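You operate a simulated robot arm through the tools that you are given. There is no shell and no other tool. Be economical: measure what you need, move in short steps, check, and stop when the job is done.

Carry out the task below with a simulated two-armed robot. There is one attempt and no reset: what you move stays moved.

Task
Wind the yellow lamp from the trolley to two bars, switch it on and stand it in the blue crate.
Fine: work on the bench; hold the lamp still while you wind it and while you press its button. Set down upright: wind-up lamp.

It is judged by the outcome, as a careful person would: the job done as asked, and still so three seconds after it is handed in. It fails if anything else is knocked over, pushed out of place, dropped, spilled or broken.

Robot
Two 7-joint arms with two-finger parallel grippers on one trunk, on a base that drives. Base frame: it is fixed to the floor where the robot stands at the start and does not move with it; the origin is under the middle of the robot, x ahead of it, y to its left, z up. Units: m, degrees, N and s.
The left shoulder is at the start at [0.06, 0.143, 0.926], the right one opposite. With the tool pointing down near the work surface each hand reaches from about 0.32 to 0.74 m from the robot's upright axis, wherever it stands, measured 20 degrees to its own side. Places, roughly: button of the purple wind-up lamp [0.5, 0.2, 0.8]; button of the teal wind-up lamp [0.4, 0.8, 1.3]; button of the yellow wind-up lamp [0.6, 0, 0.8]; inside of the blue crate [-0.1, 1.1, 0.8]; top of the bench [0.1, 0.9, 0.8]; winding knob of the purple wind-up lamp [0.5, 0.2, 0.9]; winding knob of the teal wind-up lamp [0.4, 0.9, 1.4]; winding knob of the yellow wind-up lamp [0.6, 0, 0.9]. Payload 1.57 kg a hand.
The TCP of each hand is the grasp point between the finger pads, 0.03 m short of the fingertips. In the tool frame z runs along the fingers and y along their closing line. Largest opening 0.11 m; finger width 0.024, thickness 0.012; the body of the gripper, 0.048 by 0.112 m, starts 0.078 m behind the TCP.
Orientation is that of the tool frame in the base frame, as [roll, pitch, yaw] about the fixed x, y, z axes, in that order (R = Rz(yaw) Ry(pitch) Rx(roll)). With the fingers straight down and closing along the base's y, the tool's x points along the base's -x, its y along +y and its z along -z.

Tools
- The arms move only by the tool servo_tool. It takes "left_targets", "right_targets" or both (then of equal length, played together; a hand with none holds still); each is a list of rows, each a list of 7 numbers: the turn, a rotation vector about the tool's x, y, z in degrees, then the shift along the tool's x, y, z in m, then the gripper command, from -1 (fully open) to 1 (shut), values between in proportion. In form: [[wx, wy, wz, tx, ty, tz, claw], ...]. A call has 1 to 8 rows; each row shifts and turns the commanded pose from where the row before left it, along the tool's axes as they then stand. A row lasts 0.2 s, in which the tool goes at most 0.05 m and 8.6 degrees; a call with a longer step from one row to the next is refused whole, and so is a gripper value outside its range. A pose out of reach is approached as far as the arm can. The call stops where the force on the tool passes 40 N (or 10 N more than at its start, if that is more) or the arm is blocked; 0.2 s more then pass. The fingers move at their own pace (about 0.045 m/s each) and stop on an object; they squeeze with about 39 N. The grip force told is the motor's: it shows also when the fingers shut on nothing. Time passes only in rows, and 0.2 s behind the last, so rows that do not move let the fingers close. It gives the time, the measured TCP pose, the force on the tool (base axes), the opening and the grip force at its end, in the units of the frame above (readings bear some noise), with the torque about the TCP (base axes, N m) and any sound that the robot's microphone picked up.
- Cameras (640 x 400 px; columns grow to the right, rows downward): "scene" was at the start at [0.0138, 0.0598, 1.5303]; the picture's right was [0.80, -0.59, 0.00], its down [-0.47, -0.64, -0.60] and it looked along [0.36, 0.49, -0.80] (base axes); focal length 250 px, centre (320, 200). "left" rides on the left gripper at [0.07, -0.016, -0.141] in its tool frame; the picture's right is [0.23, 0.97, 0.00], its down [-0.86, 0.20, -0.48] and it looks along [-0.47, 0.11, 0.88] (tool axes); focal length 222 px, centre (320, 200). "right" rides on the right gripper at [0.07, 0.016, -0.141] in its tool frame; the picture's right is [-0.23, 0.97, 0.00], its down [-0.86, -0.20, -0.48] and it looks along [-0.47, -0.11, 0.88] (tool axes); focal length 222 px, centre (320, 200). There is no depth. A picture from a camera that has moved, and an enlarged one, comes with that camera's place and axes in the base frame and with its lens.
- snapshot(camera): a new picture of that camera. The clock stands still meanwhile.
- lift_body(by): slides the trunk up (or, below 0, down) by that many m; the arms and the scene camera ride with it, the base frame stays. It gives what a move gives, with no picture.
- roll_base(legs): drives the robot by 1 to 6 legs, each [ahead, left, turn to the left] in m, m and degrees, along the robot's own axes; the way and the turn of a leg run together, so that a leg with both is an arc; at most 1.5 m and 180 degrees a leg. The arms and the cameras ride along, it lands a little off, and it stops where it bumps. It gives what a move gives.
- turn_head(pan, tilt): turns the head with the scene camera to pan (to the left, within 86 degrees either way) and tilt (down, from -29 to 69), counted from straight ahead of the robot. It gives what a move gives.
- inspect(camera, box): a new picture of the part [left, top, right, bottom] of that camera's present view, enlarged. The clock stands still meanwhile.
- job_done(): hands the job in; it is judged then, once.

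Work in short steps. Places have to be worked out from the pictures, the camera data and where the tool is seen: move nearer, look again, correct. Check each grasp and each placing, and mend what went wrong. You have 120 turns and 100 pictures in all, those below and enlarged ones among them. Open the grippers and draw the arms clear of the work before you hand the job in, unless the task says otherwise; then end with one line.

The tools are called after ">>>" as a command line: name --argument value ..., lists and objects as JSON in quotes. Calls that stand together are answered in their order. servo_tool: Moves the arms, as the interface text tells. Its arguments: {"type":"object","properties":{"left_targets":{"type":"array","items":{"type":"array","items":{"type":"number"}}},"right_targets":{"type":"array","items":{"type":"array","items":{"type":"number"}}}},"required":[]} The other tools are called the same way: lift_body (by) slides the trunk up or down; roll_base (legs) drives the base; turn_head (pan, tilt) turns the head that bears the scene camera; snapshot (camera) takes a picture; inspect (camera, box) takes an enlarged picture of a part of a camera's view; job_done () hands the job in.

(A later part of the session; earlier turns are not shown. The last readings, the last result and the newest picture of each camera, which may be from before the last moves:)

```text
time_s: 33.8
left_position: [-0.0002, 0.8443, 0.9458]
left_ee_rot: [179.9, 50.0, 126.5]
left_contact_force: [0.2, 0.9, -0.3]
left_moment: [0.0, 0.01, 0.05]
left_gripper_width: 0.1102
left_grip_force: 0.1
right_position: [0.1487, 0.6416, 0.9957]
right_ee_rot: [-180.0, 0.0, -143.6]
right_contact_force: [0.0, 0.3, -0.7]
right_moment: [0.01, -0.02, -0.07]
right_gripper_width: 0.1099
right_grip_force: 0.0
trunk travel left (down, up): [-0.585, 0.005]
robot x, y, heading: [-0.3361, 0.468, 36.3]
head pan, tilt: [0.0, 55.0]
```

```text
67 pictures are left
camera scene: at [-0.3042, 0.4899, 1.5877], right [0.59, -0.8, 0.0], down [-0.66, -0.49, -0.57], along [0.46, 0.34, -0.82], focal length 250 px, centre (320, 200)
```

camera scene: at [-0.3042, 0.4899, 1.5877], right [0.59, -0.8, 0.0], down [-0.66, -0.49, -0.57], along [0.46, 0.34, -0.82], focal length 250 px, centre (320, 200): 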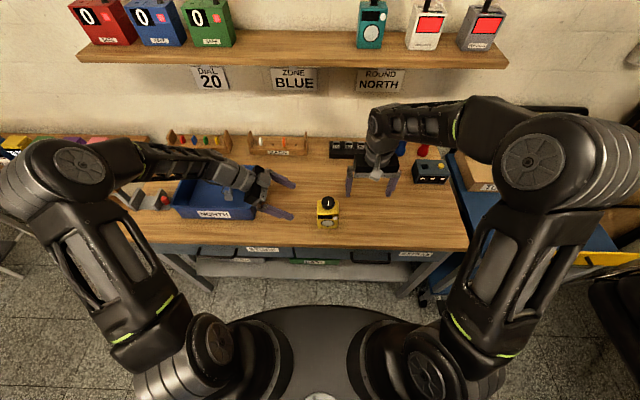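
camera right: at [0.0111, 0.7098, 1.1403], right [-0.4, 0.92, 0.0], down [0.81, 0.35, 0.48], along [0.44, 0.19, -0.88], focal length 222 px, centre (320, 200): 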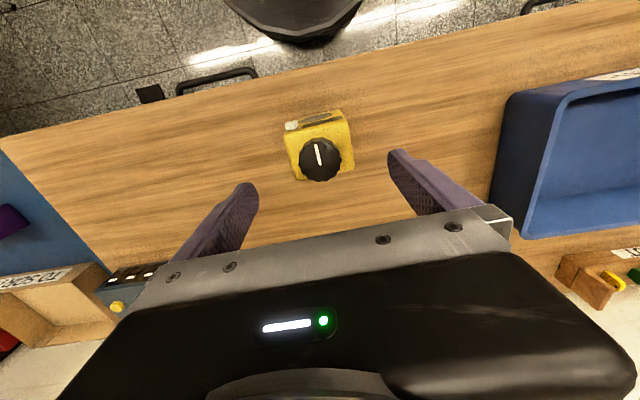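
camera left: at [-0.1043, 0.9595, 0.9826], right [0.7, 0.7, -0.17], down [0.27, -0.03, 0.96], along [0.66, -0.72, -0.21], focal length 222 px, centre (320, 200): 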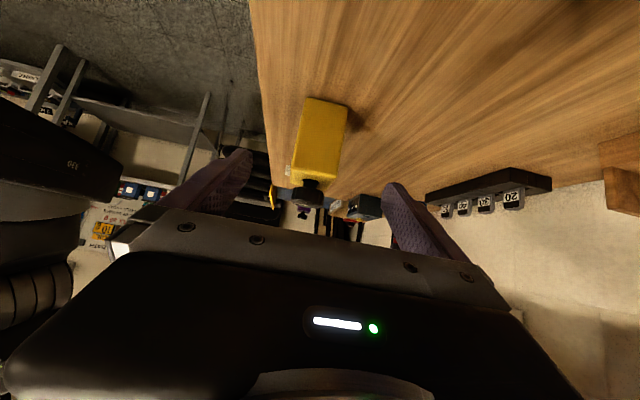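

The lamp is centred between the fingers. I advance along the tool axis by 0.10 and check.

>>> servo_tool --left_targets '[[0, 0, 0, 0.002, 0, 0.035, -1], [0, 0, 0, 0.002, 0, 0.035, -1], [0, 0, 0, 0.002, 0, 0.03, -1], [0, 0, 0, 0, 0, 0, -1]]'

>>> inspect --camera "scene" --box '[240, 150, 400, 250]'

>>> snapshot --camera "left"

```text
time_s: 34.8
left_position: [0.0442, 0.7854, 0.8784]
left_ee_rot: [180.0, 49.9, 126.4]
left_contact_force: [0.1, 0.2, -1.5]
left_moment: [0.04, 0.01, -0.03]
left_gripper_width: 0.1098
left_grip_force: 0.0
right_position: [0.1475, 0.6411, 0.9966]
right_ee_rot: [-180.0, -0.1, -143.7]
right_contact_force: [0.2, 0.0, 0.1]
right_moment: [-0.02, -0.01, -0.03]
right_gripper_width: 0.11
right_grip_force: 0.1
trunk travel left (down, up): [-0.585, 0.005]
robot x, y, heading: [-0.3346, 0.4651, 36.5]
head pan, tilt: [0.0, 55.0]
```

```text
4.00 times, centred on (320, 200) of scene
camera zoom: at [-0.3041, 0.4901, 1.5876], right [0.59, -0.8, 0.0], down [-0.66, -0.49, -0.57], along [0.46, 0.34, -0.82], focal length 1001 px, centre (320, 200)
```

zoom: 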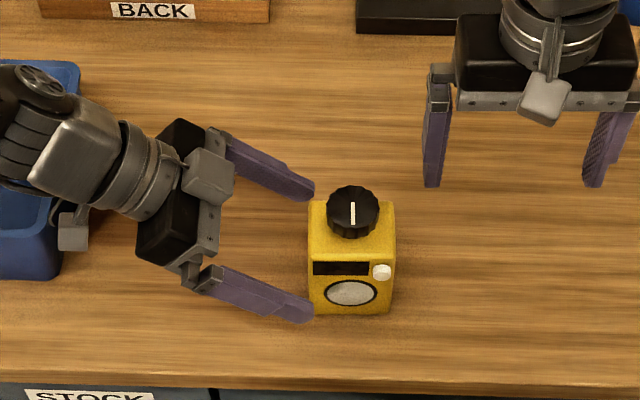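

```text
65 pictures are left
camera left: at [-0.0596, 0.8996, 0.915], right [0.7, 0.7, -0.17], down [0.27, -0.03, 0.96], along [0.66, -0.72, -0.21], focal length 222 px, centre (320, 200)
```

left: 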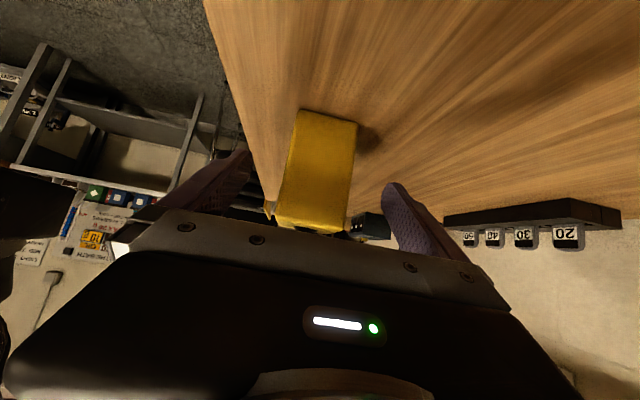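

All clear. I advance the last 0.053 m and close on the lamp's front and back faces.

>>> servo_tool --left_targets '[[0, 0, 0, 0, 0, 0.03, -1], [0, 0, 0, -0.001, 0, 0.023, -1], [0, 0, 0, 0, 0, 0, -1]]'

>>> inspect --camera "scene" --box '[256, 160, 384, 240]'

```text
time_s: 35.6
left_position: [0.0683, 0.7536, 0.8438]
left_ee_rot: [180.0, 49.9, 126.4]
left_contact_force: [-0.3, 0.0, 0.0]
left_moment: [0.01, 0.02, -0.01]
left_gripper_width: 0.11
left_grip_force: 0.0
right_position: [0.1483, 0.642, 0.997]
right_ee_rot: [179.9, 0.1, -143.6]
right_contact_force: [0.4, -0.7, 0.8]
right_moment: [0.02, 0.0, 0.01]
right_gripper_width: 0.11
right_grip_force: 0.2
trunk travel left (down, up): [-0.585, 0.005]
robot x, y, heading: [-0.3348, 0.4673, 36.4]
head pan, tilt: [0.0, 55.0]
```

```text
5.00 times, centred on (320, 200) of scene
camera zoom: at [-0.304, 0.4902, 1.5876], right [0.59, -0.8, 0.0], down [-0.66, -0.49, -0.57], along [0.46, 0.34, -0.82], focal length 1251 px, centre (320, 200)
```

zoom: 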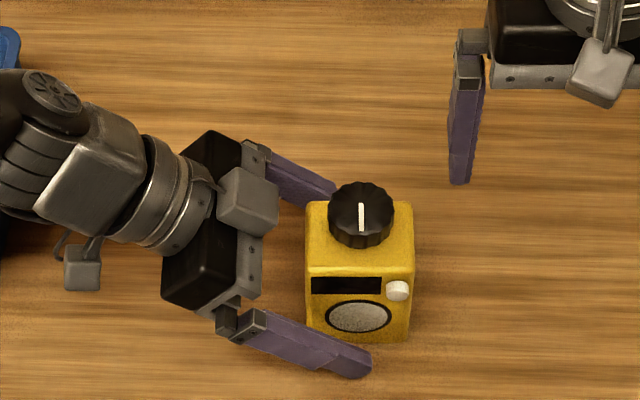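

Both fingers flank the lamp and the button and window stay clear. I close the left gripper.

>>> servo_tool --left_targets '[[0, 0, 0, 0, 0, 0, 1], [0, 0, 0, 0, 0, 0, 1], [0, 0, 0, 0, 0, 0, 1], [0, 0, 0, 0, 0, 0, 1], [0, 0, 0, 0, 0, 0, 1]]'

>>> inspect --camera "scene" --box '[256, 160, 384, 240]'

```text
time_s: 36.8
left_position: [0.0683, 0.7539, 0.8441]
left_ee_rot: [180.0, 49.9, 126.5]
left_contact_force: [0.2, 0.1, -0.6]
left_moment: [-0.08, 0.04, -0.01]
left_gripper_width: 0.0575
left_grip_force: 31.3
right_position: [0.1473, 0.6421, 0.9979]
right_ee_rot: [180.0, 0.0, -143.6]
right_contact_force: [-0.1, 0.3, 0.8]
right_moment: [-0.05, -0.02, -0.02]
right_gripper_width: 0.1101
right_grip_force: 0.0
trunk travel left (down, up): [-0.585, 0.005]
robot x, y, heading: [-0.3374, 0.4672, 36.2]
head pan, tilt: [0.0, 55.0]
```

```text
5.00 times, centred on (320, 200) of scene
camera zoom: at [-0.3038, 0.4902, 1.5876], right [0.59, -0.8, 0.0], down [-0.66, -0.49, -0.57], along [0.46, 0.34, -0.82], focal length 1251 px, centre (320, 200)
```

zoom: 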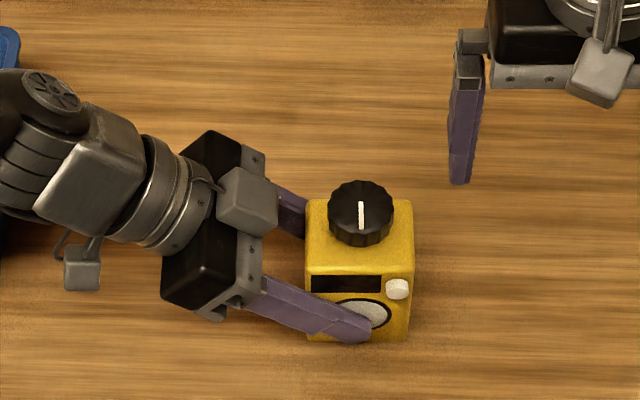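

Held firmly at 0.0575 m, and the window and button are visible. I bring the right hand above the knob, half closed and a bit higher, and look with its camera.

>>> servo_tool --right_targets '[[0, 0, 0, 0, 0, -0.035, -0.05], [0, 0, 0, 0.002, 0.04, 0, -0.05], [0, 0, 0, 0.002, 0.04, 0, -0.05], [0, 0, 0, 0.002, 0.04, 0, -0.05], [0, 0, 0, 0, 0, 0, -0.05]]'

>>> snapshot --camera "right"

>>> inspect --camera "scene" --box '[256, 160, 384, 240]'

```text
time_s: 38.0
left_position: [0.0682, 0.7532, 0.8432]
left_ee_rot: [180.0, 50.0, 126.3]
left_contact_force: [1.4, -0.7, 0.2]
left_moment: [-0.1, -0.02, 0.03]
left_gripper_width: 0.0575
left_grip_force: 39.1
right_position: [0.0684, 0.7367, 1.0317]
right_ee_rot: [180.0, 0.0, -143.6]
right_contact_force: [-0.1, 0.0, -0.2]
right_moment: [0.01, 0.0, 0.01]
right_gripper_width: 0.0577
right_grip_force: 0.0
trunk travel left (down, up): [-0.585, 0.005]
robot x, y, heading: [-0.335, 0.4635, 36.4]
head pan, tilt: [0.0, 55.0]
```

```text
62 pictures are left
camera right: at [0.003, 0.7077, 1.1732], right [-0.4, 0.92, 0.0], down [0.81, 0.35, 0.48], along [0.44, 0.19, -0.88], focal length 222 px, centre (320, 200)
```

right: 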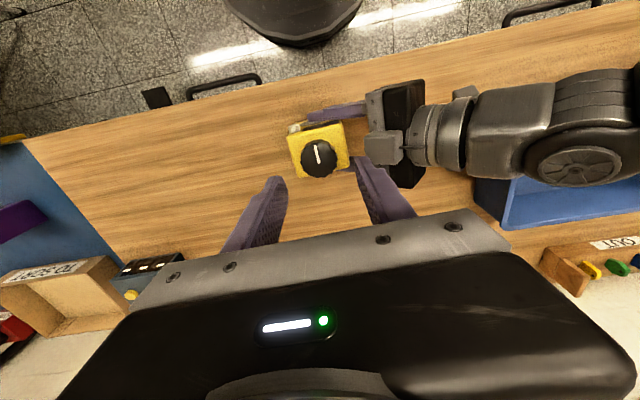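

```text
5.00 times, centred on (320, 200) of scene
camera zoom: at [-0.3036, 0.4898, 1.5876], right [0.59, -0.8, 0.0], down [-0.66, -0.49, -0.57], along [0.46, 0.34, -0.82], focal length 1251 px, centre (320, 200)
```

zoom: 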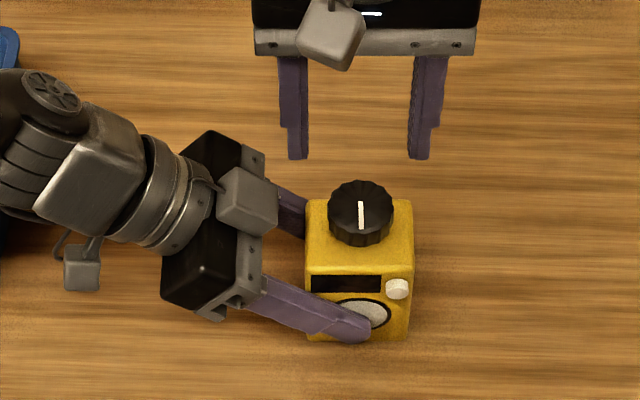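

The knob sits directly under the right TCP. I turn the hand 50° counter-clockwise to gain winding range, then descend around the knob.

>>> servo_tool --right_targets '[[0, 0, -8.4, 0, 0, 0, -0.05], [0, 0, -8.4, 0, 0, 0, -0.05], [0, 0, -8.4, 0, 0, 0, -0.05], [0, 0, -8.4, 0, 0, 0, -0.05], [0, 0, -8.4, 0, 0, 0, -0.05], [0, 0, -8.4, 0, 0, 0, -0.05], [0, 0, 0, 0, 0, 0, -0.05]]'

>>> inspect --camera "right" --box '[192, 70, 448, 230]'

```text
time_s: 39.6
left_position: [0.0677, 0.7531, 0.8437]
left_ee_rot: [-180.0, 49.9, 126.3]
left_contact_force: [-1.0, -0.8, 0.4]
left_moment: [-0.06, 0.06, -0.01]
left_gripper_width: 0.0573
left_grip_force: 39.2
right_position: [0.0737, 0.7362, 1.0333]
right_ee_rot: [-180.0, 0.1, -93.1]
right_contact_force: [0.0, -0.1, -0.1]
right_moment: [0.01, 0.02, -0.01]
right_gripper_width: 0.0577
right_grip_force: 0.1
trunk travel left (down, up): [-0.585, 0.005]
robot x, y, heading: [-0.333, 0.4675, 36.5]
head pan, tilt: [0.0, 55.0]
```

```text
2.50 times, centred on (320, 150) of right
camera zoom: at [0.0528, 0.6664, 1.1749], right [-0.96, 0.28, 0.0], down [0.24, 0.84, 0.48], along [0.13, 0.46, -0.88], focal length 555 px, centre (320, 325)
```

zoom: 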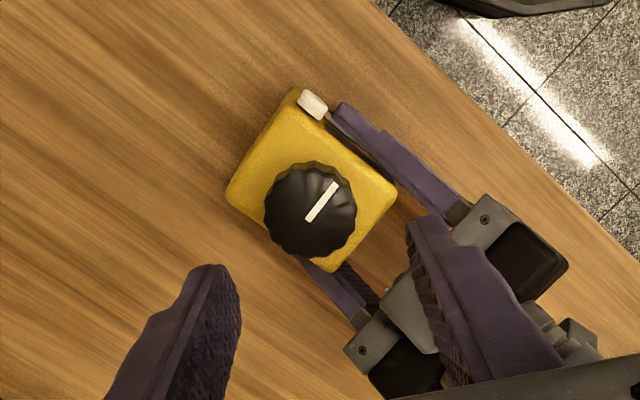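

The knob is about 4 mm off. I correct that, narrow the fingers slightly and descend to the knob.

>>> servo_tool --right_targets '[[0, 0, 0, 0.001, -0.004, 0.02, 0.04], [0, 0, 0, 0, 0, 0.025, 0.04], [0, 0, 0, 0, 0, 0.025, 0.04], [0, 0, 0, 0, 0, 0.022, 0.04], [0, 0, 0, 0, 0, 0, 0.04]]'

>>> inspect --camera "scene" --box '[256, 160, 384, 240]'

>>> inspect --camera "right" --box '[192, 70, 448, 230]'

```text
time_s: 40.8
left_position: [0.0673, 0.7536, 0.8442]
left_ee_rot: [179.9, 49.9, 126.4]
left_contact_force: [-0.3, 0.0, 0.4]
left_moment: [-0.03, -0.01, 0.02]
left_gripper_width: 0.0577
left_grip_force: 39.2
right_position: [0.0773, 0.735, 0.939]
right_ee_rot: [179.9, 0.0, -93.2]
right_contact_force: [0.2, -0.8, 0.0]
right_moment: [0.01, -0.03, 0.0]
right_gripper_width: 0.0531
right_grip_force: 0.1
trunk travel left (down, up): [-0.585, 0.005]
robot x, y, heading: [-0.3376, 0.463, 36.6]
head pan, tilt: [0.0, 55.0]
```

```text
5.00 times, centred on (320, 200) of scene
camera zoom: at [-0.3039, 0.4902, 1.5876], right [0.59, -0.8, 0.0], down [-0.66, -0.49, -0.57], along [0.46, 0.34, -0.82], focal length 1251 px, centre (320, 200)
```

zoom: 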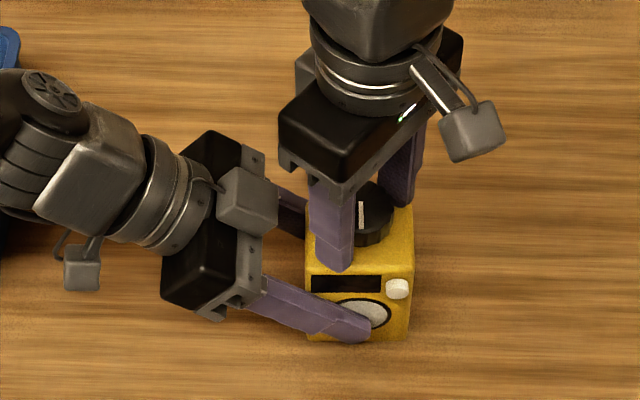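

```text
2.50 times, centred on (320, 150) of right
camera zoom: at [0.0568, 0.6653, 1.0802], right [-0.96, 0.28, 0.0], down [0.25, 0.84, 0.48], along [0.13, 0.46, -0.88], focal length 555 px, centre (320, 325)
```

zoom: 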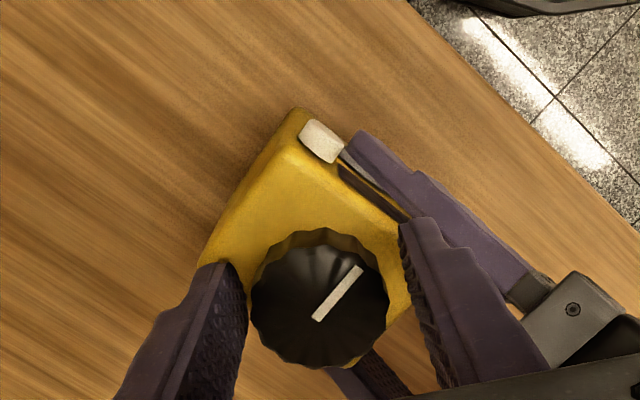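

The knob is centred to within 4 mm. I correct that and close on the knob.

>>> servo_tool --right_targets '[[0, 0, 0, 0.0035, 0, 0, 0.04], [0, 0, 0, 0, 0, 0, 1], [0, 0, 0, 0, 0, 0, 1], [0, 0, 0, 0, 0, 0, 1]]'

>>> inspect --camera "right" --box '[192, 70, 448, 230]'

```text
time_s: 41.8
left_position: [0.0693, 0.7528, 0.8449]
left_ee_rot: [-180.0, 49.9, 126.4]
left_contact_force: [-3.1, 1.1, 2.2]
left_moment: [-0.11, -0.37, -0.01]
left_gripper_width: 0.0574
left_grip_force: 39.2
right_position: [0.0773, 0.7297, 0.9401]
right_ee_rot: [-179.9, 0.0, -93.1]
right_contact_force: [4.1, -1.4, -0.9]
right_moment: [0.03, -0.08, -0.08]
right_gripper_width: 0.0405
right_grip_force: 33.5
trunk travel left (down, up): [-0.585, 0.005]
robot x, y, heading: [-0.3361, 0.463, 36.4]
head pan, tilt: [0.0, 55.0]
```

```text
2.50 times, centred on (320, 150) of right
camera zoom: at [0.0577, 0.6612, 1.0811], right [-0.96, 0.28, 0.0], down [0.25, 0.84, 0.48], along [0.14, 0.46, -0.88], focal length 555 px, centre (320, 325)
```

zoom: 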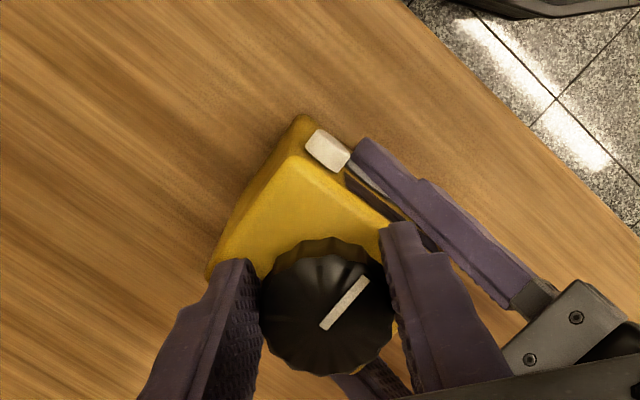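

Knob gripped at 0.0405 m. I turn clockwise (seen from above) by 32° to test the direction.

>>> servo_tool --right_targets '[[0, 0, 8, 0, 0, 0, 1], [0, 0, 8, 0, 0, 0, 1], [0, 0, 8, 0, 0, 0, 1], [0, 0, 8, 0, 0, 0, 1]]'

>>> inspect --camera "scene" --box '[288, 180, 368, 230]'

```text
time_s: 42.8
left_position: [0.069, 0.7542, 0.8443]
left_ee_rot: [179.8, 50.0, 126.3]
left_contact_force: [15.5, -6.0, 0.4]
left_moment: [0.32, 1.02, 0.15]
left_gripper_width: 0.0576
left_grip_force: 39.4
right_position: [0.0749, 0.7323, 0.9403]
right_ee_rot: [179.8, -0.1, -125.2]
right_contact_force: [-16.2, 4.9, -0.2]
right_moment: [0.18, 0.49, 0.15]
right_gripper_width: 0.0409
right_grip_force: 39.3
trunk travel left (down, up): [-0.585, 0.005]
robot x, y, heading: [-0.3396, 0.4655, 36.7]
head pan, tilt: [0.0, 55.0]
```

```text
8.00 times, centred on (328, 205) of scene
camera zoom: at [-0.3038, 0.4904, 1.5876], right [0.59, -0.8, 0.0], down [-0.66, -0.49, -0.57], along [0.46, 0.34, -0.82], focal length 2001 px, centre (256, 160)
```

zoom: 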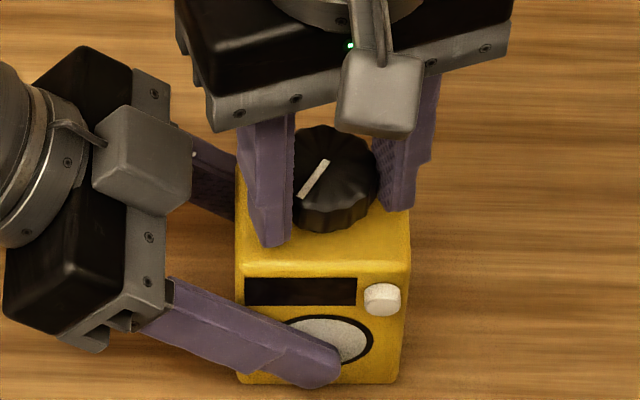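

The knob turns but a side force of 17 N is building up. I shift 3 mm to relieve it and go on turning.

>>> servo_tool --right_targets '[[0, 0, 0, 0.001, 0.003, 0, 1], [0, 0, 8, 0, 0, 0, 1], [0, 0, 8, 0, 0, 0, 1], [0, 0, 8, 0, 0, 0, 1]]'

>>> inspect --camera "scene" --box '[288, 180, 368, 230]'

```text
time_s: 43.8
left_position: [0.069, 0.7538, 0.8455]
left_ee_rot: [179.9, 50.0, 126.3]
left_contact_force: [19.6, -13.3, 5.9]
left_moment: [0.67, 0.53, 0.08]
left_gripper_width: 0.0579
left_grip_force: 39.3
right_position: [0.0718, 0.7327, 0.9405]
right_ee_rot: [179.8, 0.0, -149.2]
right_contact_force: [-19.0, 12.2, -3.1]
right_moment: [0.5, 1.26, 0.23]
right_gripper_width: 0.0404
right_grip_force: 38.9
trunk travel left (down, up): [-0.585, 0.005]
robot x, y, heading: [-0.3393, 0.4655, 36.7]
head pan, tilt: [0.0, 55.0]
```

```text
8.00 times, centred on (328, 205) of scene
camera zoom: at [-0.304, 0.4902, 1.5877], right [0.59, -0.8, 0.0], down [-0.66, -0.49, -0.57], along [0.46, 0.34, -0.82], focal length 2001 px, centre (256, 160)
```

zoom: 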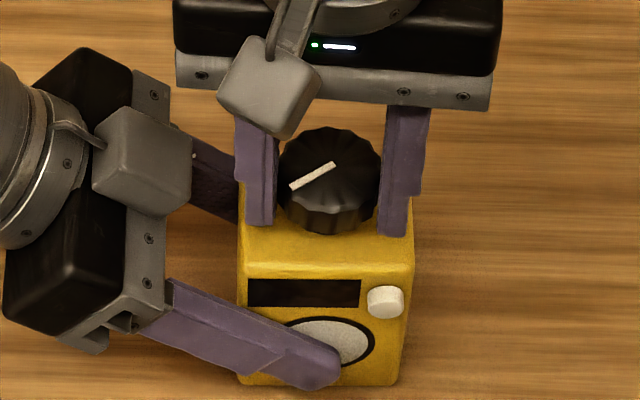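

Still a side load, pulling left. I shift 4 mm left and continue.

>>> servo_tool --right_targets '[[0, 0, 0, 0.001, 0.004, 0, 1], [0, 0, 8, 0, 0.001, 0, 1], [0, 0, 8, 0, 0, 0, 1], [0, 0, 8, 0, 0, 0, 1], [0, 0, 0, 0, 0, 0, 1]]'

>>> inspect --camera "scene" --box '[288, 180, 368, 230]'

```text
time_s: 45.0
left_position: [0.0682, 0.7539, 0.8458]
left_ee_rot: [-179.9, 50.0, 126.4]
left_contact_force: [5.7, -9.9, 15.2]
left_moment: [0.25, -0.04, -0.02]
left_gripper_width: 0.0576
left_grip_force: 39.4
right_position: [0.0713, 0.7356, 0.9419]
right_ee_rot: [180.0, 0.0, -173.2]
right_contact_force: [-6.3, 11.8, -10.3]
right_moment: [0.59, 0.68, 0.13]
right_gripper_width: 0.0405
right_grip_force: 38.3
trunk travel left (down, up): [-0.585, 0.005]
robot x, y, heading: [-0.3431, 0.4639, 36.5]
head pan, tilt: [0.0, 55.0]
```

```text
8.00 times, centred on (328, 205) of scene
camera zoom: at [-0.304, 0.4904, 1.5876], right [0.59, -0.8, 0.0], down [-0.66, -0.49, -0.57], along [0.46, 0.34, -0.82], focal length 2001 px, centre (256, 160)
```

zoom: 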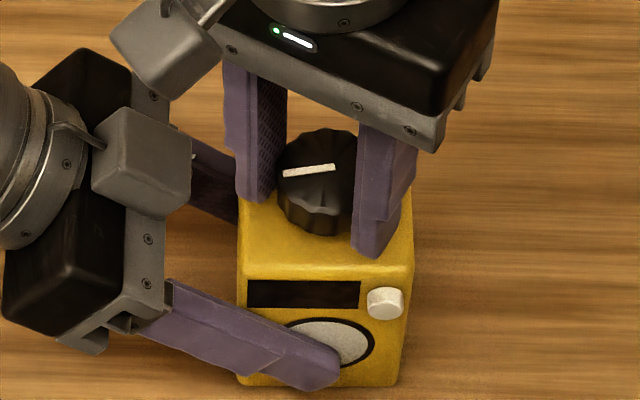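

About 80° so far, with no bars yet. I relieve the loads (3 mm along y, 2 mm down) and keep winding.

>>> servo_tool --right_targets '[[0, 0, 0, 0.001, 0.003, 0.002, 1], [0, 0, 8, 0, 0.0005, 0, 1], [0, 0, 8, 0, 0.0005, 0, 1], [0, 0, 8, 0, 0, 0, 1], [0, 0, 8, 0, 0, 0, 1], [0, 0, 0, 0, 0, 0, 1]]'

>>> inspect --camera "scene" --box '[288, 180, 368, 230]'

```text
time_s: 46.4
left_position: [0.0679, 0.7545, 0.8432]
left_ee_rot: [-179.9, 50.0, 126.2]
left_contact_force: [-4.7, -14.0, 10.4]
left_moment: [0.72, -0.46, -0.11]
left_gripper_width: 0.0576
left_grip_force: 39.1
right_position: [0.0698, 0.7397, 0.9412]
right_ee_rot: [179.7, 0.1, 154.8]
right_contact_force: [7.3, 18.6, 4.8]
right_moment: [0.4, -0.5, 0.17]
right_gripper_width: 0.0407
right_grip_force: 39.1
trunk travel left (down, up): [-0.585, 0.005]
robot x, y, heading: [-0.3404, 0.4663, 36.6]
head pan, tilt: [0.0, 55.0]
```

```text
8.00 times, centred on (328, 205) of scene
camera zoom: at [-0.3045, 0.4904, 1.5877], right [0.59, -0.8, 0.0], down [-0.66, -0.49, -0.57], along [0.46, 0.34, -0.82], focal length 2001 px, centre (256, 160)
```

zoom: 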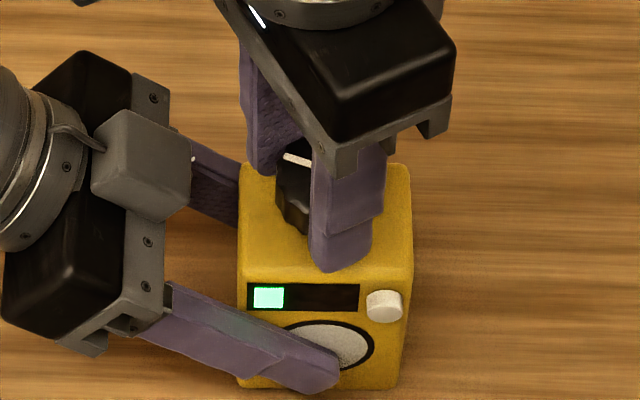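

One bar is lit after about 110°. I relieve the side load and go a further 24° in this grasp.

>>> servo_tool --right_targets '[[0, 0, 0, 0, 0.004, 0, 1], [0, 0, 8, 0, 0, 0, 1], [0, 0, 8, 0, 0, 0, 1], [0, 0, 8, 0, 0, 0, 1], [0, 0, 0, 0, 0, 0, 1]]'

>>> inspect --camera "scene" --box '[288, 180, 368, 230]'

```text
time_s: 47.6
left_position: [0.0667, 0.7525, 0.8442]
left_ee_rot: [180.0, 49.9, 126.2]
left_contact_force: [-9.4, -14.6, -0.1]
left_moment: [0.6, -0.68, -0.3]
left_gripper_width: 0.0579
left_grip_force: 39.4
right_position: [0.0724, 0.7445, 0.9398]
right_ee_rot: [179.5, -0.2, 130.7]
right_contact_force: [10.1, 14.0, 16.9]
right_moment: [-0.06, -0.41, 0.1]
right_gripper_width: 0.0404
right_grip_force: 39.1
trunk travel left (down, up): [-0.585, 0.005]
robot x, y, heading: [-0.3363, 0.4645, 36.6]
head pan, tilt: [0.0, 55.0]
```

```text
8.00 times, centred on (328, 205) of scene
camera zoom: at [-0.3049, 0.4897, 1.5876], right [0.59, -0.8, 0.0], down [-0.66, -0.49, -0.57], along [0.46, 0.34, -0.82], focal length 2001 px, centre (256, 160)
```

zoom: 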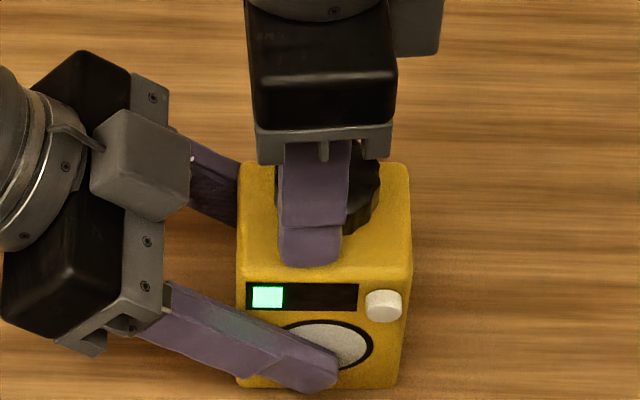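

I relieve again (2 mm up) and turn another 24° while the wrist allows it.

>>> servo_tool --right_targets '[[0, 0, 0, 0, 0.003, -0.002, 1], [0, 0, 8, 0, 0, 0, 1], [0, 0, 8, 0, 0, 0, 1], [0, 0, 8, 0, 0, 0, 1], [0, 0, 0, 0, 0, 0, 1]]'

>>> inspect --camera "scene" --box '[288, 180, 368, 230]'

```text
time_s: 48.8
left_position: [0.0667, 0.7521, 0.8442]
left_ee_rot: [-179.9, 50.0, 126.2]
left_contact_force: [-14.3, -15.8, 5.0]
left_moment: [0.85, -1.13, -0.36]
left_gripper_width: 0.0578
left_grip_force: 39.2
right_position: [0.075, 0.7446, 0.9411]
right_ee_rot: [179.8, -0.1, 106.7]
right_contact_force: [15.0, 16.9, -2.1]
right_moment: [0.61, -0.41, 0.17]
right_gripper_width: 0.0404
right_grip_force: 39.5
trunk travel left (down, up): [-0.585, 0.005]
robot x, y, heading: [-0.3369, 0.4668, 36.5]
head pan, tilt: [0.0, 55.0]
```

```text
8.00 times, centred on (328, 205) of scene
camera zoom: at [-0.3039, 0.4903, 1.5876], right [0.59, -0.8, 0.0], down [-0.66, -0.49, -0.57], along [0.46, 0.34, -0.82], focal length 2001 px, centre (256, 160)
```

zoom: 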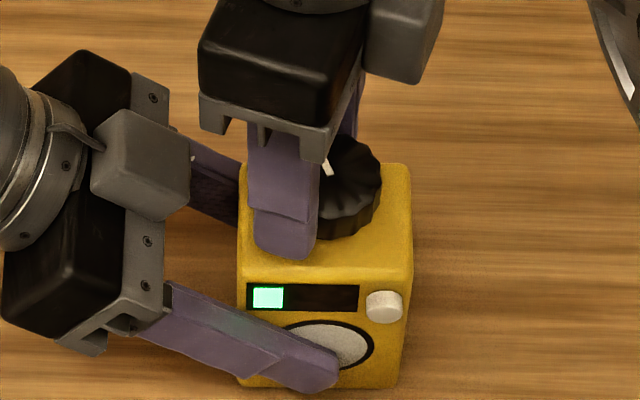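

Still one bar at about 160°. I relieve and continue 24° more.

>>> servo_tool --right_targets '[[0, 0, 0, 0.002, 0.003, 0, 1], [0, 0, 8, 0, 0, 0, 1], [0, 0, 8, 0, 0, 0, 1], [0, 0, 8, 0, 0, 0, 1], [0, 0, 0, 0, 0, 0, 1]]'

>>> inspect --camera "scene" --box '[288, 180, 368, 230]'

```text
time_s: 50.0
left_position: [0.0677, 0.7535, 0.8438]
left_ee_rot: [-179.9, 49.9, 126.4]
left_contact_force: [-28.1, -3.2, 10.6]
left_moment: [0.03, -1.87, -0.47]
left_gripper_width: 0.0579
left_grip_force: 38.7
right_position: [0.078, 0.7462, 0.941]
right_ee_rot: [179.8, 0.0, 82.6]
right_contact_force: [26.9, 2.8, -9.2]
right_moment: [0.08, -0.92, 0.24]
right_gripper_width: 0.0406
right_grip_force: 39.0
trunk travel left (down, up): [-0.585, 0.005]
robot x, y, heading: [-0.3353, 0.467, 36.4]
head pan, tilt: [0.0, 55.0]
```

```text
8.00 times, centred on (328, 205) of scene
camera zoom: at [-0.3038, 0.4902, 1.5876], right [0.59, -0.8, 0.0], down [-0.66, -0.49, -0.57], along [0.46, 0.34, -0.82], focal length 2001 px, centre (256, 160)
```

zoom: 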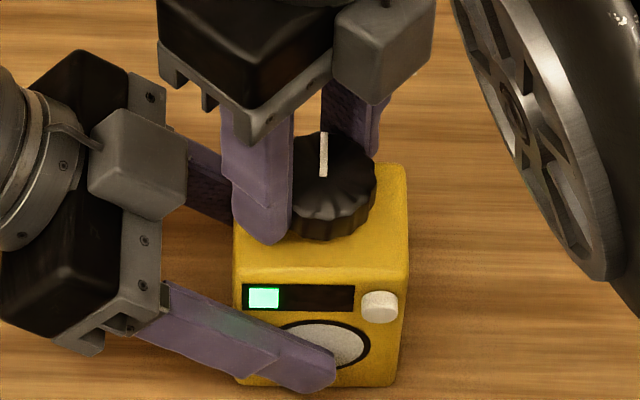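

About 184° turned. The side load is 28 N, so I relieve it by 6 mm and turn 16° more.

>>> servo_tool --right_targets '[[0, 0, 0, 0, 0.006, 0, 1], [0, 0, 8, 0, 0.001, 0.001, 1], [0, 0, 8, 0, 0.001, 0, 1], [0, 0, 0, 0, 0, 0, 1]]'

>>> inspect --camera "scene" --box '[288, 180, 368, 230]'

```text
time_s: 51.0
left_position: [0.0677, 0.7546, 0.8434]
left_ee_rot: [179.9, 49.8, 126.4]
left_contact_force: [0.5, -0.5, -11.9]
left_moment: [0.73, -0.26, 0.12]
left_gripper_width: 0.0575
left_grip_force: 38.9
right_position: [0.0818, 0.748, 0.941]
right_ee_rot: [-179.8, 0.0, 66.9]
right_contact_force: [0.9, 1.9, 18.3]
right_moment: [-0.84, 0.28, -0.02]
right_gripper_width: 0.0406
right_grip_force: 39.3
trunk travel left (down, up): [-0.585, 0.005]
robot x, y, heading: [-0.3368, 0.4685, 36.2]
head pan, tilt: [0.0, 55.0]
```

```text
8.00 times, centred on (328, 205) of scene
camera zoom: at [-0.304, 0.4902, 1.5877], right [0.59, -0.8, 0.0], down [-0.66, -0.49, -0.57], along [0.46, 0.34, -0.82], focal length 2001 px, centre (256, 160)
```

zoom: 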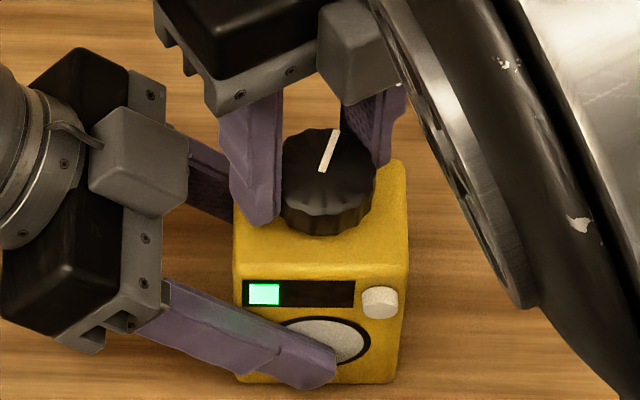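

About 200°. I ease up 1.5 mm and turn 16° more.

>>> servo_tool --right_targets '[[0, 0, 0, 0, 0.001, -0.0015, 1], [0, 0, 8, 0, 0.001, 0, 1], [0, 0, 8, 0, 0.001, 0, 1], [0, 0, 0, 0, 0, 0, 1]]'

>>> inspect --camera "scene" --box '[288, 180, 368, 230]'

```text
time_s: 52.0
left_position: [0.0685, 0.7544, 0.8441]
left_ee_rot: [180.0, 50.1, 126.4]
left_contact_force: [8.1, -4.9, -10.6]
left_moment: [0.92, 0.1, 0.09]
left_gripper_width: 0.0575
left_grip_force: 39.0
right_position: [0.0843, 0.745, 0.9416]
right_ee_rot: [-180.0, 0.1, 50.8]
right_contact_force: [-7.0, 3.7, 10.4]
right_moment: [-0.43, 0.81, -0.07]
right_gripper_width: 0.0403
right_grip_force: 39.0
trunk travel left (down, up): [-0.585, 0.005]
robot x, y, heading: [-0.3305, 0.463, 36.4]
head pan, tilt: [0.0, 55.0]
```

```text
8.00 times, centred on (328, 205) of scene
camera zoom: at [-0.3037, 0.4903, 1.5876], right [0.59, -0.8, 0.0], down [-0.66, -0.49, -0.57], along [0.46, 0.34, -0.82], focal length 2001 px, centre (256, 160)
```

zoom: 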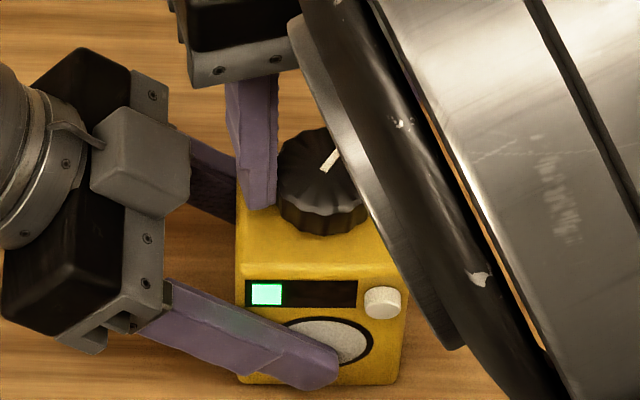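

The elbow is swinging in, so I release the knob, raise, and unwind the wrist for a second grasp.

>>> servo_tool --right_targets '[[0, 0, 0, 0, 0, 0, 0.0], [0, 0, 0, 0, 0, 0, 0.0], [0, 0, 0, 0, 0, -0.03, 0.0], [0, 0, 0, 0, 0, -0.04, 0.0], [0, 0, -8.5, 0, 0, 0, 0.0], [0, 0, -8.5, 0, 0, 0, 0.0], [0, 0, -8.5, 0, 0, 0, 0.0], [0, 0, -8.5, 0, 0, 0, 0.0]]'

>>> servo_tool --right_targets '[[0, 0, -8.5, 0, 0, 0, 0.0], [0, 0, -8.5, 0, 0, 0, 0.0], [0, 0, -8.5, 0, 0, 0, 0.0], [0, 0, -8.5, 0, 0, 0, 0.0], [0, 0, -8.5, 0, 0, 0, 0.0], [0, 0, -8.5, 0, 0, 0, 0.0], [0, 0, -8.5, 0, 0, 0, 0.0], [0, 0, -8.5, 0, 0, 0, 0.0]]'

>>> servo_tool --right_targets '[[0, 0, -8.5, 0, 0, 0, 0.0], [0, 0, -8.5, 0, 0, 0, 0.0], [0, 0, -8.5, 0, 0, 0, 0.0], [0, 0, -8.5, 0, 0, 0, 0.0], [0, 0, -8.5, 0, 0, 0, 0.0], [0, 0, 0, 0, 0, 0, 0.0]]'

>>> inspect --camera "scene" --box '[256, 160, 384, 240]'

>>> inspect --camera "right" --box '[192, 70, 448, 230]'

```text
time_s: 53.8
left_position: [0.0686, 0.7535, 0.8443]
left_ee_rot: [-179.9, 49.9, 126.4]
left_contact_force: [0.7, 1.1, -1.9]
left_moment: [0.01, 0.0, 0.02]
left_gripper_width: 0.0576
left_grip_force: 38.5
right_position: [0.0864, 0.7446, 1.0115]
right_ee_rot: [-179.9, 0.0, 85.0]
right_contact_force: [0.2, -0.1, -0.6]
right_moment: [0.0, 0.01, 0.02]
right_gripper_width: 0.055
right_grip_force: 0.0
trunk travel left (down, up): [-0.585, 0.005]
robot x, y, heading: [-0.3403, 0.4648, 36.6]
head pan, tilt: [0.0, 55.0]
```

```text
time_s: 55.6
left_position: [0.0679, 0.7539, 0.8443]
left_ee_rot: [-180.0, 49.9, 126.5]
left_contact_force: [0.4, -0.4, -2.0]
left_moment: [0.02, 0.02, -0.02]
left_gripper_width: 0.0578
left_grip_force: 39.1
right_position: [0.0881, 0.7447, 1.0115]
right_ee_rot: [179.9, 0.0, 153.0]
right_contact_force: [0.0, 0.8, 0.4]
right_moment: [0.02, 0.02, 0.03]
right_gripper_width: 0.0549
right_grip_force: 0.1
trunk travel left (down, up): [-0.585, 0.005]
robot x, y, heading: [-0.3404, 0.4643, 36.5]
head pan, tilt: [0.0, 55.0]
```

```text
time_s: 57.0
left_position: [0.0684, 0.753, 0.8438]
left_ee_rot: [180.0, 49.9, 126.4]
left_contact_force: [0.0, -0.9, -0.5]
left_moment: [0.06, 0.02, 0.04]
left_gripper_width: 0.0574
left_grip_force: 39.4
right_position: [0.0873, 0.7449, 1.011]
right_ee_rot: [-180.0, 0.0, -164.5]
right_contact_force: [0.2, 0.4, -0.4]
right_moment: [0.01, -0.01, 0.01]
right_gripper_width: 0.0549
right_grip_force: 0.0
trunk travel left (down, up): [-0.585, 0.005]
robot x, y, heading: [-0.3362, 0.4626, 36.6]
head pan, tilt: [0.0, 55.0]
```

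```text
5.00 times, centred on (320, 200) of scene
camera zoom: at [-0.3038, 0.4904, 1.5876], right [0.59, -0.8, 0.0], down [-0.66, -0.49, -0.57], along [0.46, 0.34, -0.82], focal length 1251 px, centre (320, 200)
```

zoom: 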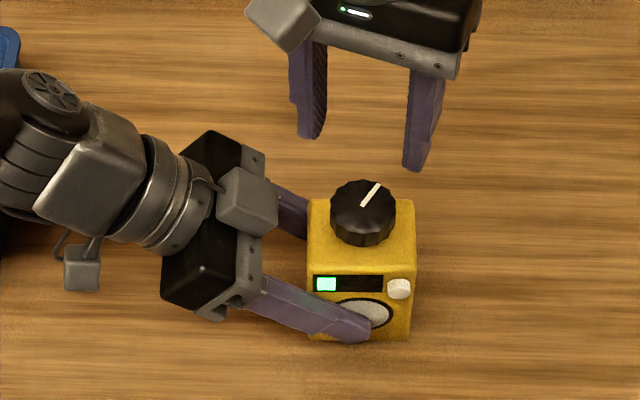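

```text
2.50 times, centred on (320, 150) of right
camera zoom: at [0.0147, 0.7415, 1.1525], right [-0.04, 1.0, 0.0], down [0.88, 0.04, 0.48], along [0.48, 0.02, -0.88], focal length 555 px, centre (320, 325)
```

zoom: 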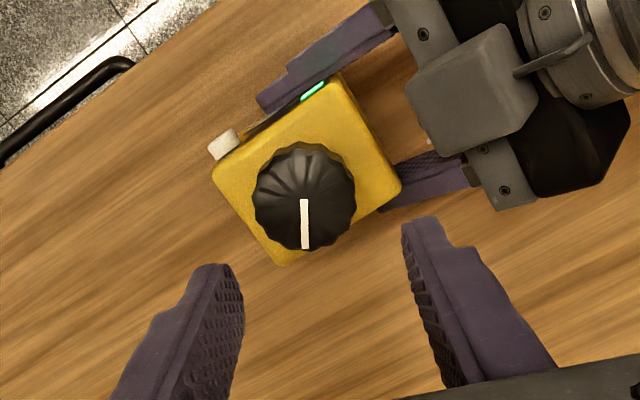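

The knob holds its position and one bar shows. I re-centre, turn back another 51° for more range, and look again.

>>> servo_tool --right_targets '[[0, 0, 0, 0.013, -0.003, 0, 0.0], [0, 0, -8.5, 0, 0, 0, 0.0], [0, 0, -8.5, 0, 0, 0, 0.0], [0, 0, -8.5, 0, 0, 0, 0.0], [0, 0, -8.5, 0, 0, 0, 0.0], [0, 0, -8.5, 0, 0, 0, 0.0], [0, 0, -8.5, 0, 0, 0, 0.0], [0, 0, 0, 0, 0, 0.03, 0.0]]'

>>> inspect --camera "right" --box '[192, 70, 448, 230]'

```text
time_s: 58.8
left_position: [0.0675, 0.7543, 0.844]
left_ee_rot: [-180.0, 49.9, 126.5]
left_contact_force: [-0.3, -0.5, -1.9]
left_moment: [0.03, 0.06, 0.01]
left_gripper_width: 0.0577
left_grip_force: 38.7
right_position: [0.0746, 0.74, 0.9779]
right_ee_rot: [-180.0, 0.0, -113.5]
right_contact_force: [0.7, -0.3, 0.6]
right_moment: [-0.02, 0.03, 0.05]
right_gripper_width: 0.0547
right_grip_force: 0.1
trunk travel left (down, up): [-0.585, 0.005]
robot x, y, heading: [-0.3382, 0.4656, 36.6]
head pan, tilt: [0.0, 55.0]
```

```text
2.50 times, centred on (320, 150) of right
camera zoom: at [0.0313, 0.6816, 1.1199], right [-0.8, 0.6, 0.0], down [0.53, 0.7, 0.48], along [0.29, 0.38, -0.88], focal length 555 px, centre (320, 325)
```

zoom: 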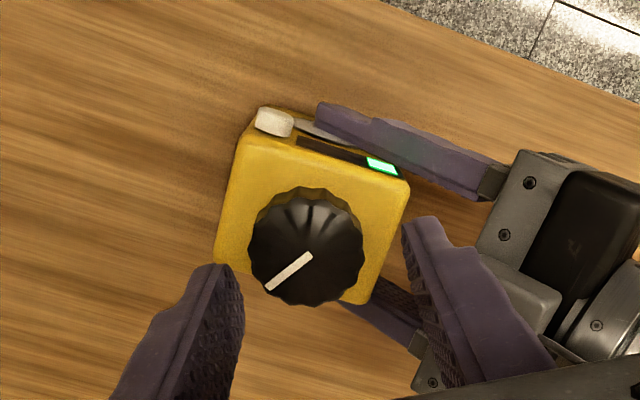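

I fine-centre and descend onto the knob again, then grip.

>>> servo_tool --right_targets '[[0, 0, 0, 0.004, -0.003, 0.012, 0.0], [0, 0, 0, 0, 0, 0.024, 0.0], [0, 0, 0, 0, 0, 0, 0.0], [0, 0, 0, 0, 0, 0, 1], [0, 0, 0, 0, 0, 0, 1], [0, 0, 0, 0, 0, 0, 1]]'

>>> inspect --camera "right" --box '[192, 70, 448, 230]'

```text
time_s: 60.2
left_position: [0.0675, 0.7526, 0.8443]
left_ee_rot: [-180.0, 49.9, 126.4]
left_contact_force: [-9.1, 2.5, 3.3]
left_moment: [-0.33, -0.75, -0.09]
left_gripper_width: 0.0576
left_grip_force: 39.2
right_position: [0.0773, 0.7349, 0.945]
right_ee_rot: [-179.9, 0.1, -113.7]
right_contact_force: [9.8, -2.0, -2.6]
right_moment: [-0.04, -0.23, -0.06]
right_gripper_width: 0.0404
right_grip_force: 32.3
trunk travel left (down, up): [-0.585, 0.005]
robot x, y, heading: [-0.3405, 0.4643, 36.5]
head pan, tilt: [0.0, 55.0]
```

```text
2.50 times, centred on (320, 150) of right
camera zoom: at [0.0339, 0.6766, 1.0862], right [-0.8, 0.6, 0.0], down [0.53, 0.7, 0.48], along [0.29, 0.38, -0.88], focal length 555 px, centre (320, 325)
```

zoom: 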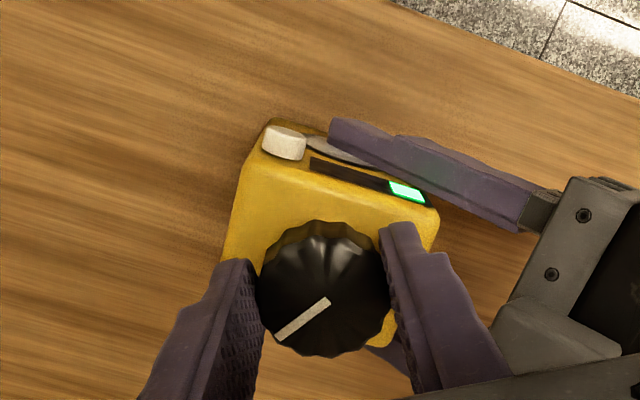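

Gripped. I wind clockwise 24°, then check forces and bars.

>>> servo_tool --right_targets '[[0, 0, 0, 0.001, -0.002, 0.002, 1], [0, 0, 8, 0, 0, 0, 1], [0, 0, 8, 0, 0, 0, 1], [0, 0, 8, 0, 0, 0, 1]]'

>>> inspect --camera "scene" --box '[288, 180, 368, 230]'

```text
time_s: 61.2
left_position: [0.0677, 0.7516, 0.8443]
left_ee_rot: [-179.9, 50.0, 126.4]
left_contact_force: [2.5, -8.9, -15.9]
left_moment: [1.22, 0.08, -0.02]
left_gripper_width: 0.0577
left_grip_force: 39.2
right_position: [0.0766, 0.7338, 0.945]
right_ee_rot: [179.8, 0.2, -137.7]
right_contact_force: [-2.8, 9.1, 13.4]
right_moment: [0.03, 0.34, 0.03]
right_gripper_width: 0.0404
right_grip_force: 38.8
trunk travel left (down, up): [-0.585, 0.005]
robot x, y, heading: [-0.3392, 0.4664, 36.3]
head pan, tilt: [0.0, 55.0]
```

```text
8.00 times, centred on (328, 205) of scene
camera zoom: at [-0.3038, 0.4904, 1.5876], right [0.59, -0.8, 0.0], down [-0.66, -0.49, -0.57], along [0.46, 0.34, -0.82], focal length 2001 px, centre (256, 160)
```

zoom: 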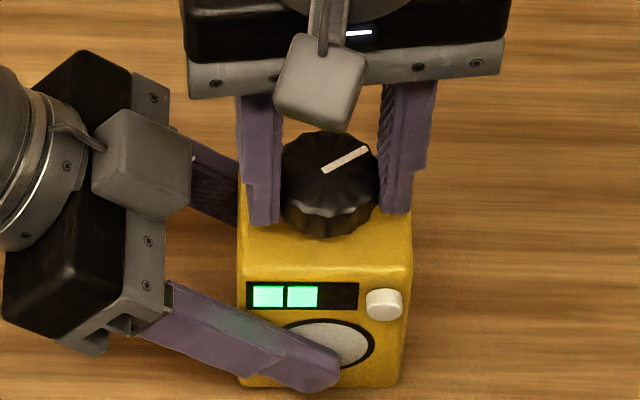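

Two bars are lit. I add a small 16° margin (the third bar should be about 90° away), then release the knob and lift.

>>> servo_tool --right_targets '[[0, 0, 8, 0, 0.002, -0.001, 1], [0, 0, 8, 0, 0, 0, 1], [0, 0, 0, 0, 0, 0, 1], [0, 0, 0, 0, 0, 0, 0.0], [0, 0, 0, 0, 0, 0, 0.0], [0, 0, 0, 0, 0, -0.035, 0.0], [0, 0, 0, 0, 0, -0.035, 0.0]]'

>>> inspect --camera "scene" --box '[288, 180, 368, 230]'

>>> inspect --camera "right" --box '[192, 70, 448, 230]'

```text
time_s: 62.8
left_position: [0.0674, 0.7536, 0.844]
left_ee_rot: [-180.0, 49.9, 126.3]
left_contact_force: [0.4, -0.6, -1.8]
left_moment: [0.05, 0.02, 0.0]
left_gripper_width: 0.0573
left_grip_force: 39.1
right_position: [0.0734, 0.7329, 1.0126]
right_ee_rot: [-180.0, -0.2, -153.8]
right_contact_force: [0.2, -0.5, 0.2]
right_moment: [0.01, 0.0, 0.03]
right_gripper_width: 0.0552
right_grip_force: 0.1
trunk travel left (down, up): [-0.585, 0.005]
robot x, y, heading: [-0.3396, 0.4657, 36.4]
head pan, tilt: [0.0, 55.0]
```

```text
8.00 times, centred on (328, 205) of scene
camera zoom: at [-0.3038, 0.4903, 1.5876], right [0.59, -0.8, 0.0], down [-0.66, -0.49, -0.57], along [0.46, 0.34, -0.82], focal length 2001 px, centre (256, 160)
```

zoom: 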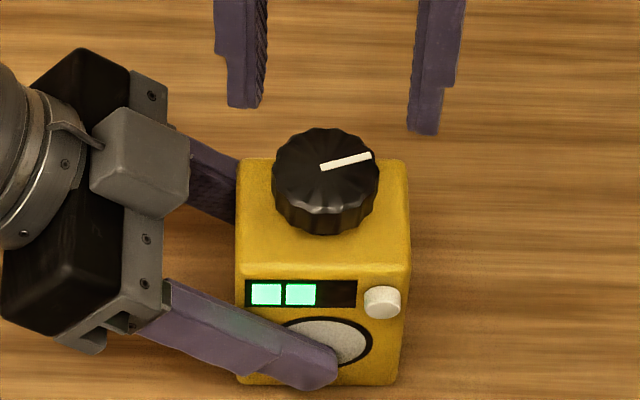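

```text
2.50 times, centred on (320, 150) of right
camera zoom: at [0.0048, 0.7154, 1.1549], right [-0.23, 0.97, 0.0], down [0.86, 0.2, 0.48], along [0.47, 0.11, -0.88], focal length 555 px, centre (320, 325)
```

zoom: 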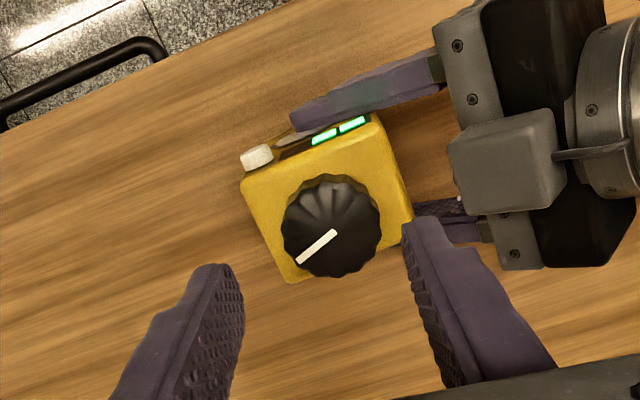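

Two bars confirmed. The button is near [0.4615, -0.050, 0.89] in the robot frame, on the front face. I close the right fingers, square the hand, and go in front of the button.

>>> servo_tool --right_targets '[[0, 0, -5.1, 0, 0, 0, 1], [0, 0, -5.1, 0, 0, 0, 1], [0, 0, 0, 0.037, -0.0105, 0, 1], [0, 0, 0, 0.037, -0.0105, 0, 1], [0, 0, 0, 0, 0, 0.035, 1], [0, 0, 0, 0, 0, 0.035, 1], [0, 0, 0, 0, 0, 0.033, 1], [0, 0, 0, 0, 0, 0, 1]]'

>>> inspect --camera "scene" --box '[272, 170, 384, 240]'

>>> inspect --camera "right" --box '[192, 100, 448, 260]'

```text
time_s: 64.6
left_position: [0.0686, 0.7537, 0.845]
left_ee_rot: [-179.9, 49.8, 126.5]
left_contact_force: [-0.2, -0.3, -1.3]
left_moment: [0.02, -0.01, 0.0]
left_gripper_width: 0.0574
left_grip_force: 39.2
right_position: [0.031, 0.6721, 0.9118]
right_ee_rot: [180.0, 0.0, -143.5]
right_contact_force: [0.5, 0.8, -0.7]
right_moment: [0.0, -0.01, -0.03]
right_gripper_width: 0.0
right_grip_force: 21.2
trunk travel left (down, up): [-0.585, 0.005]
robot x, y, heading: [-0.3363, 0.4636, 36.6]
head pan, tilt: [0.0, 55.0]
```

```text
5.71 times, centred on (328, 205) of scene
camera zoom: at [-0.304, 0.4899, 1.5876], right [0.59, -0.8, 0.0], down [-0.66, -0.49, -0.57], along [0.46, 0.34, -0.82], focal length 1430 px, centre (274, 171)
```

zoom: 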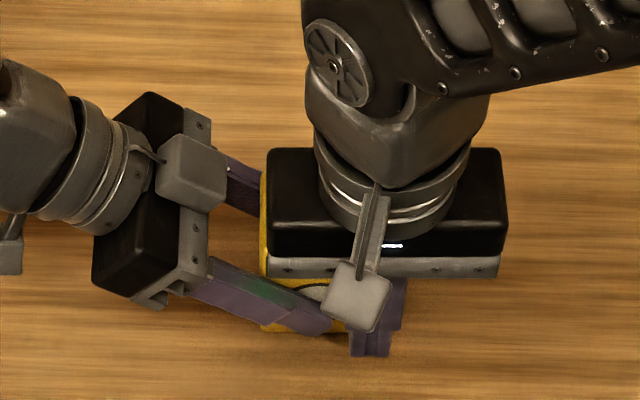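

```text
2.50 times, centred on (320, 180) of right
camera zoom: at [-0.0348, 0.6428, 1.0539], right [-0.4, 0.92, 0.0], down [0.81, 0.35, 0.48], along [0.44, 0.19, -0.88], focal length 555 px, centre (320, 250)
```

zoom: 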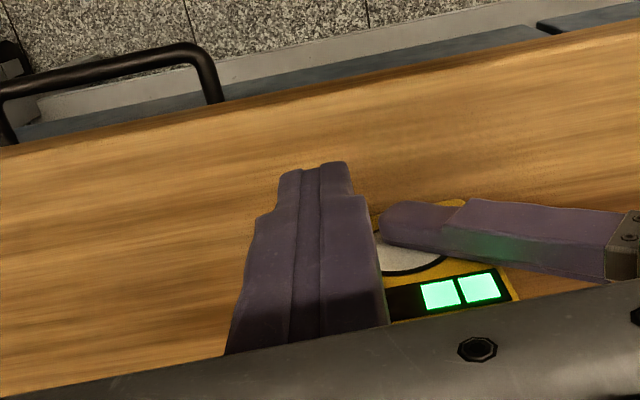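

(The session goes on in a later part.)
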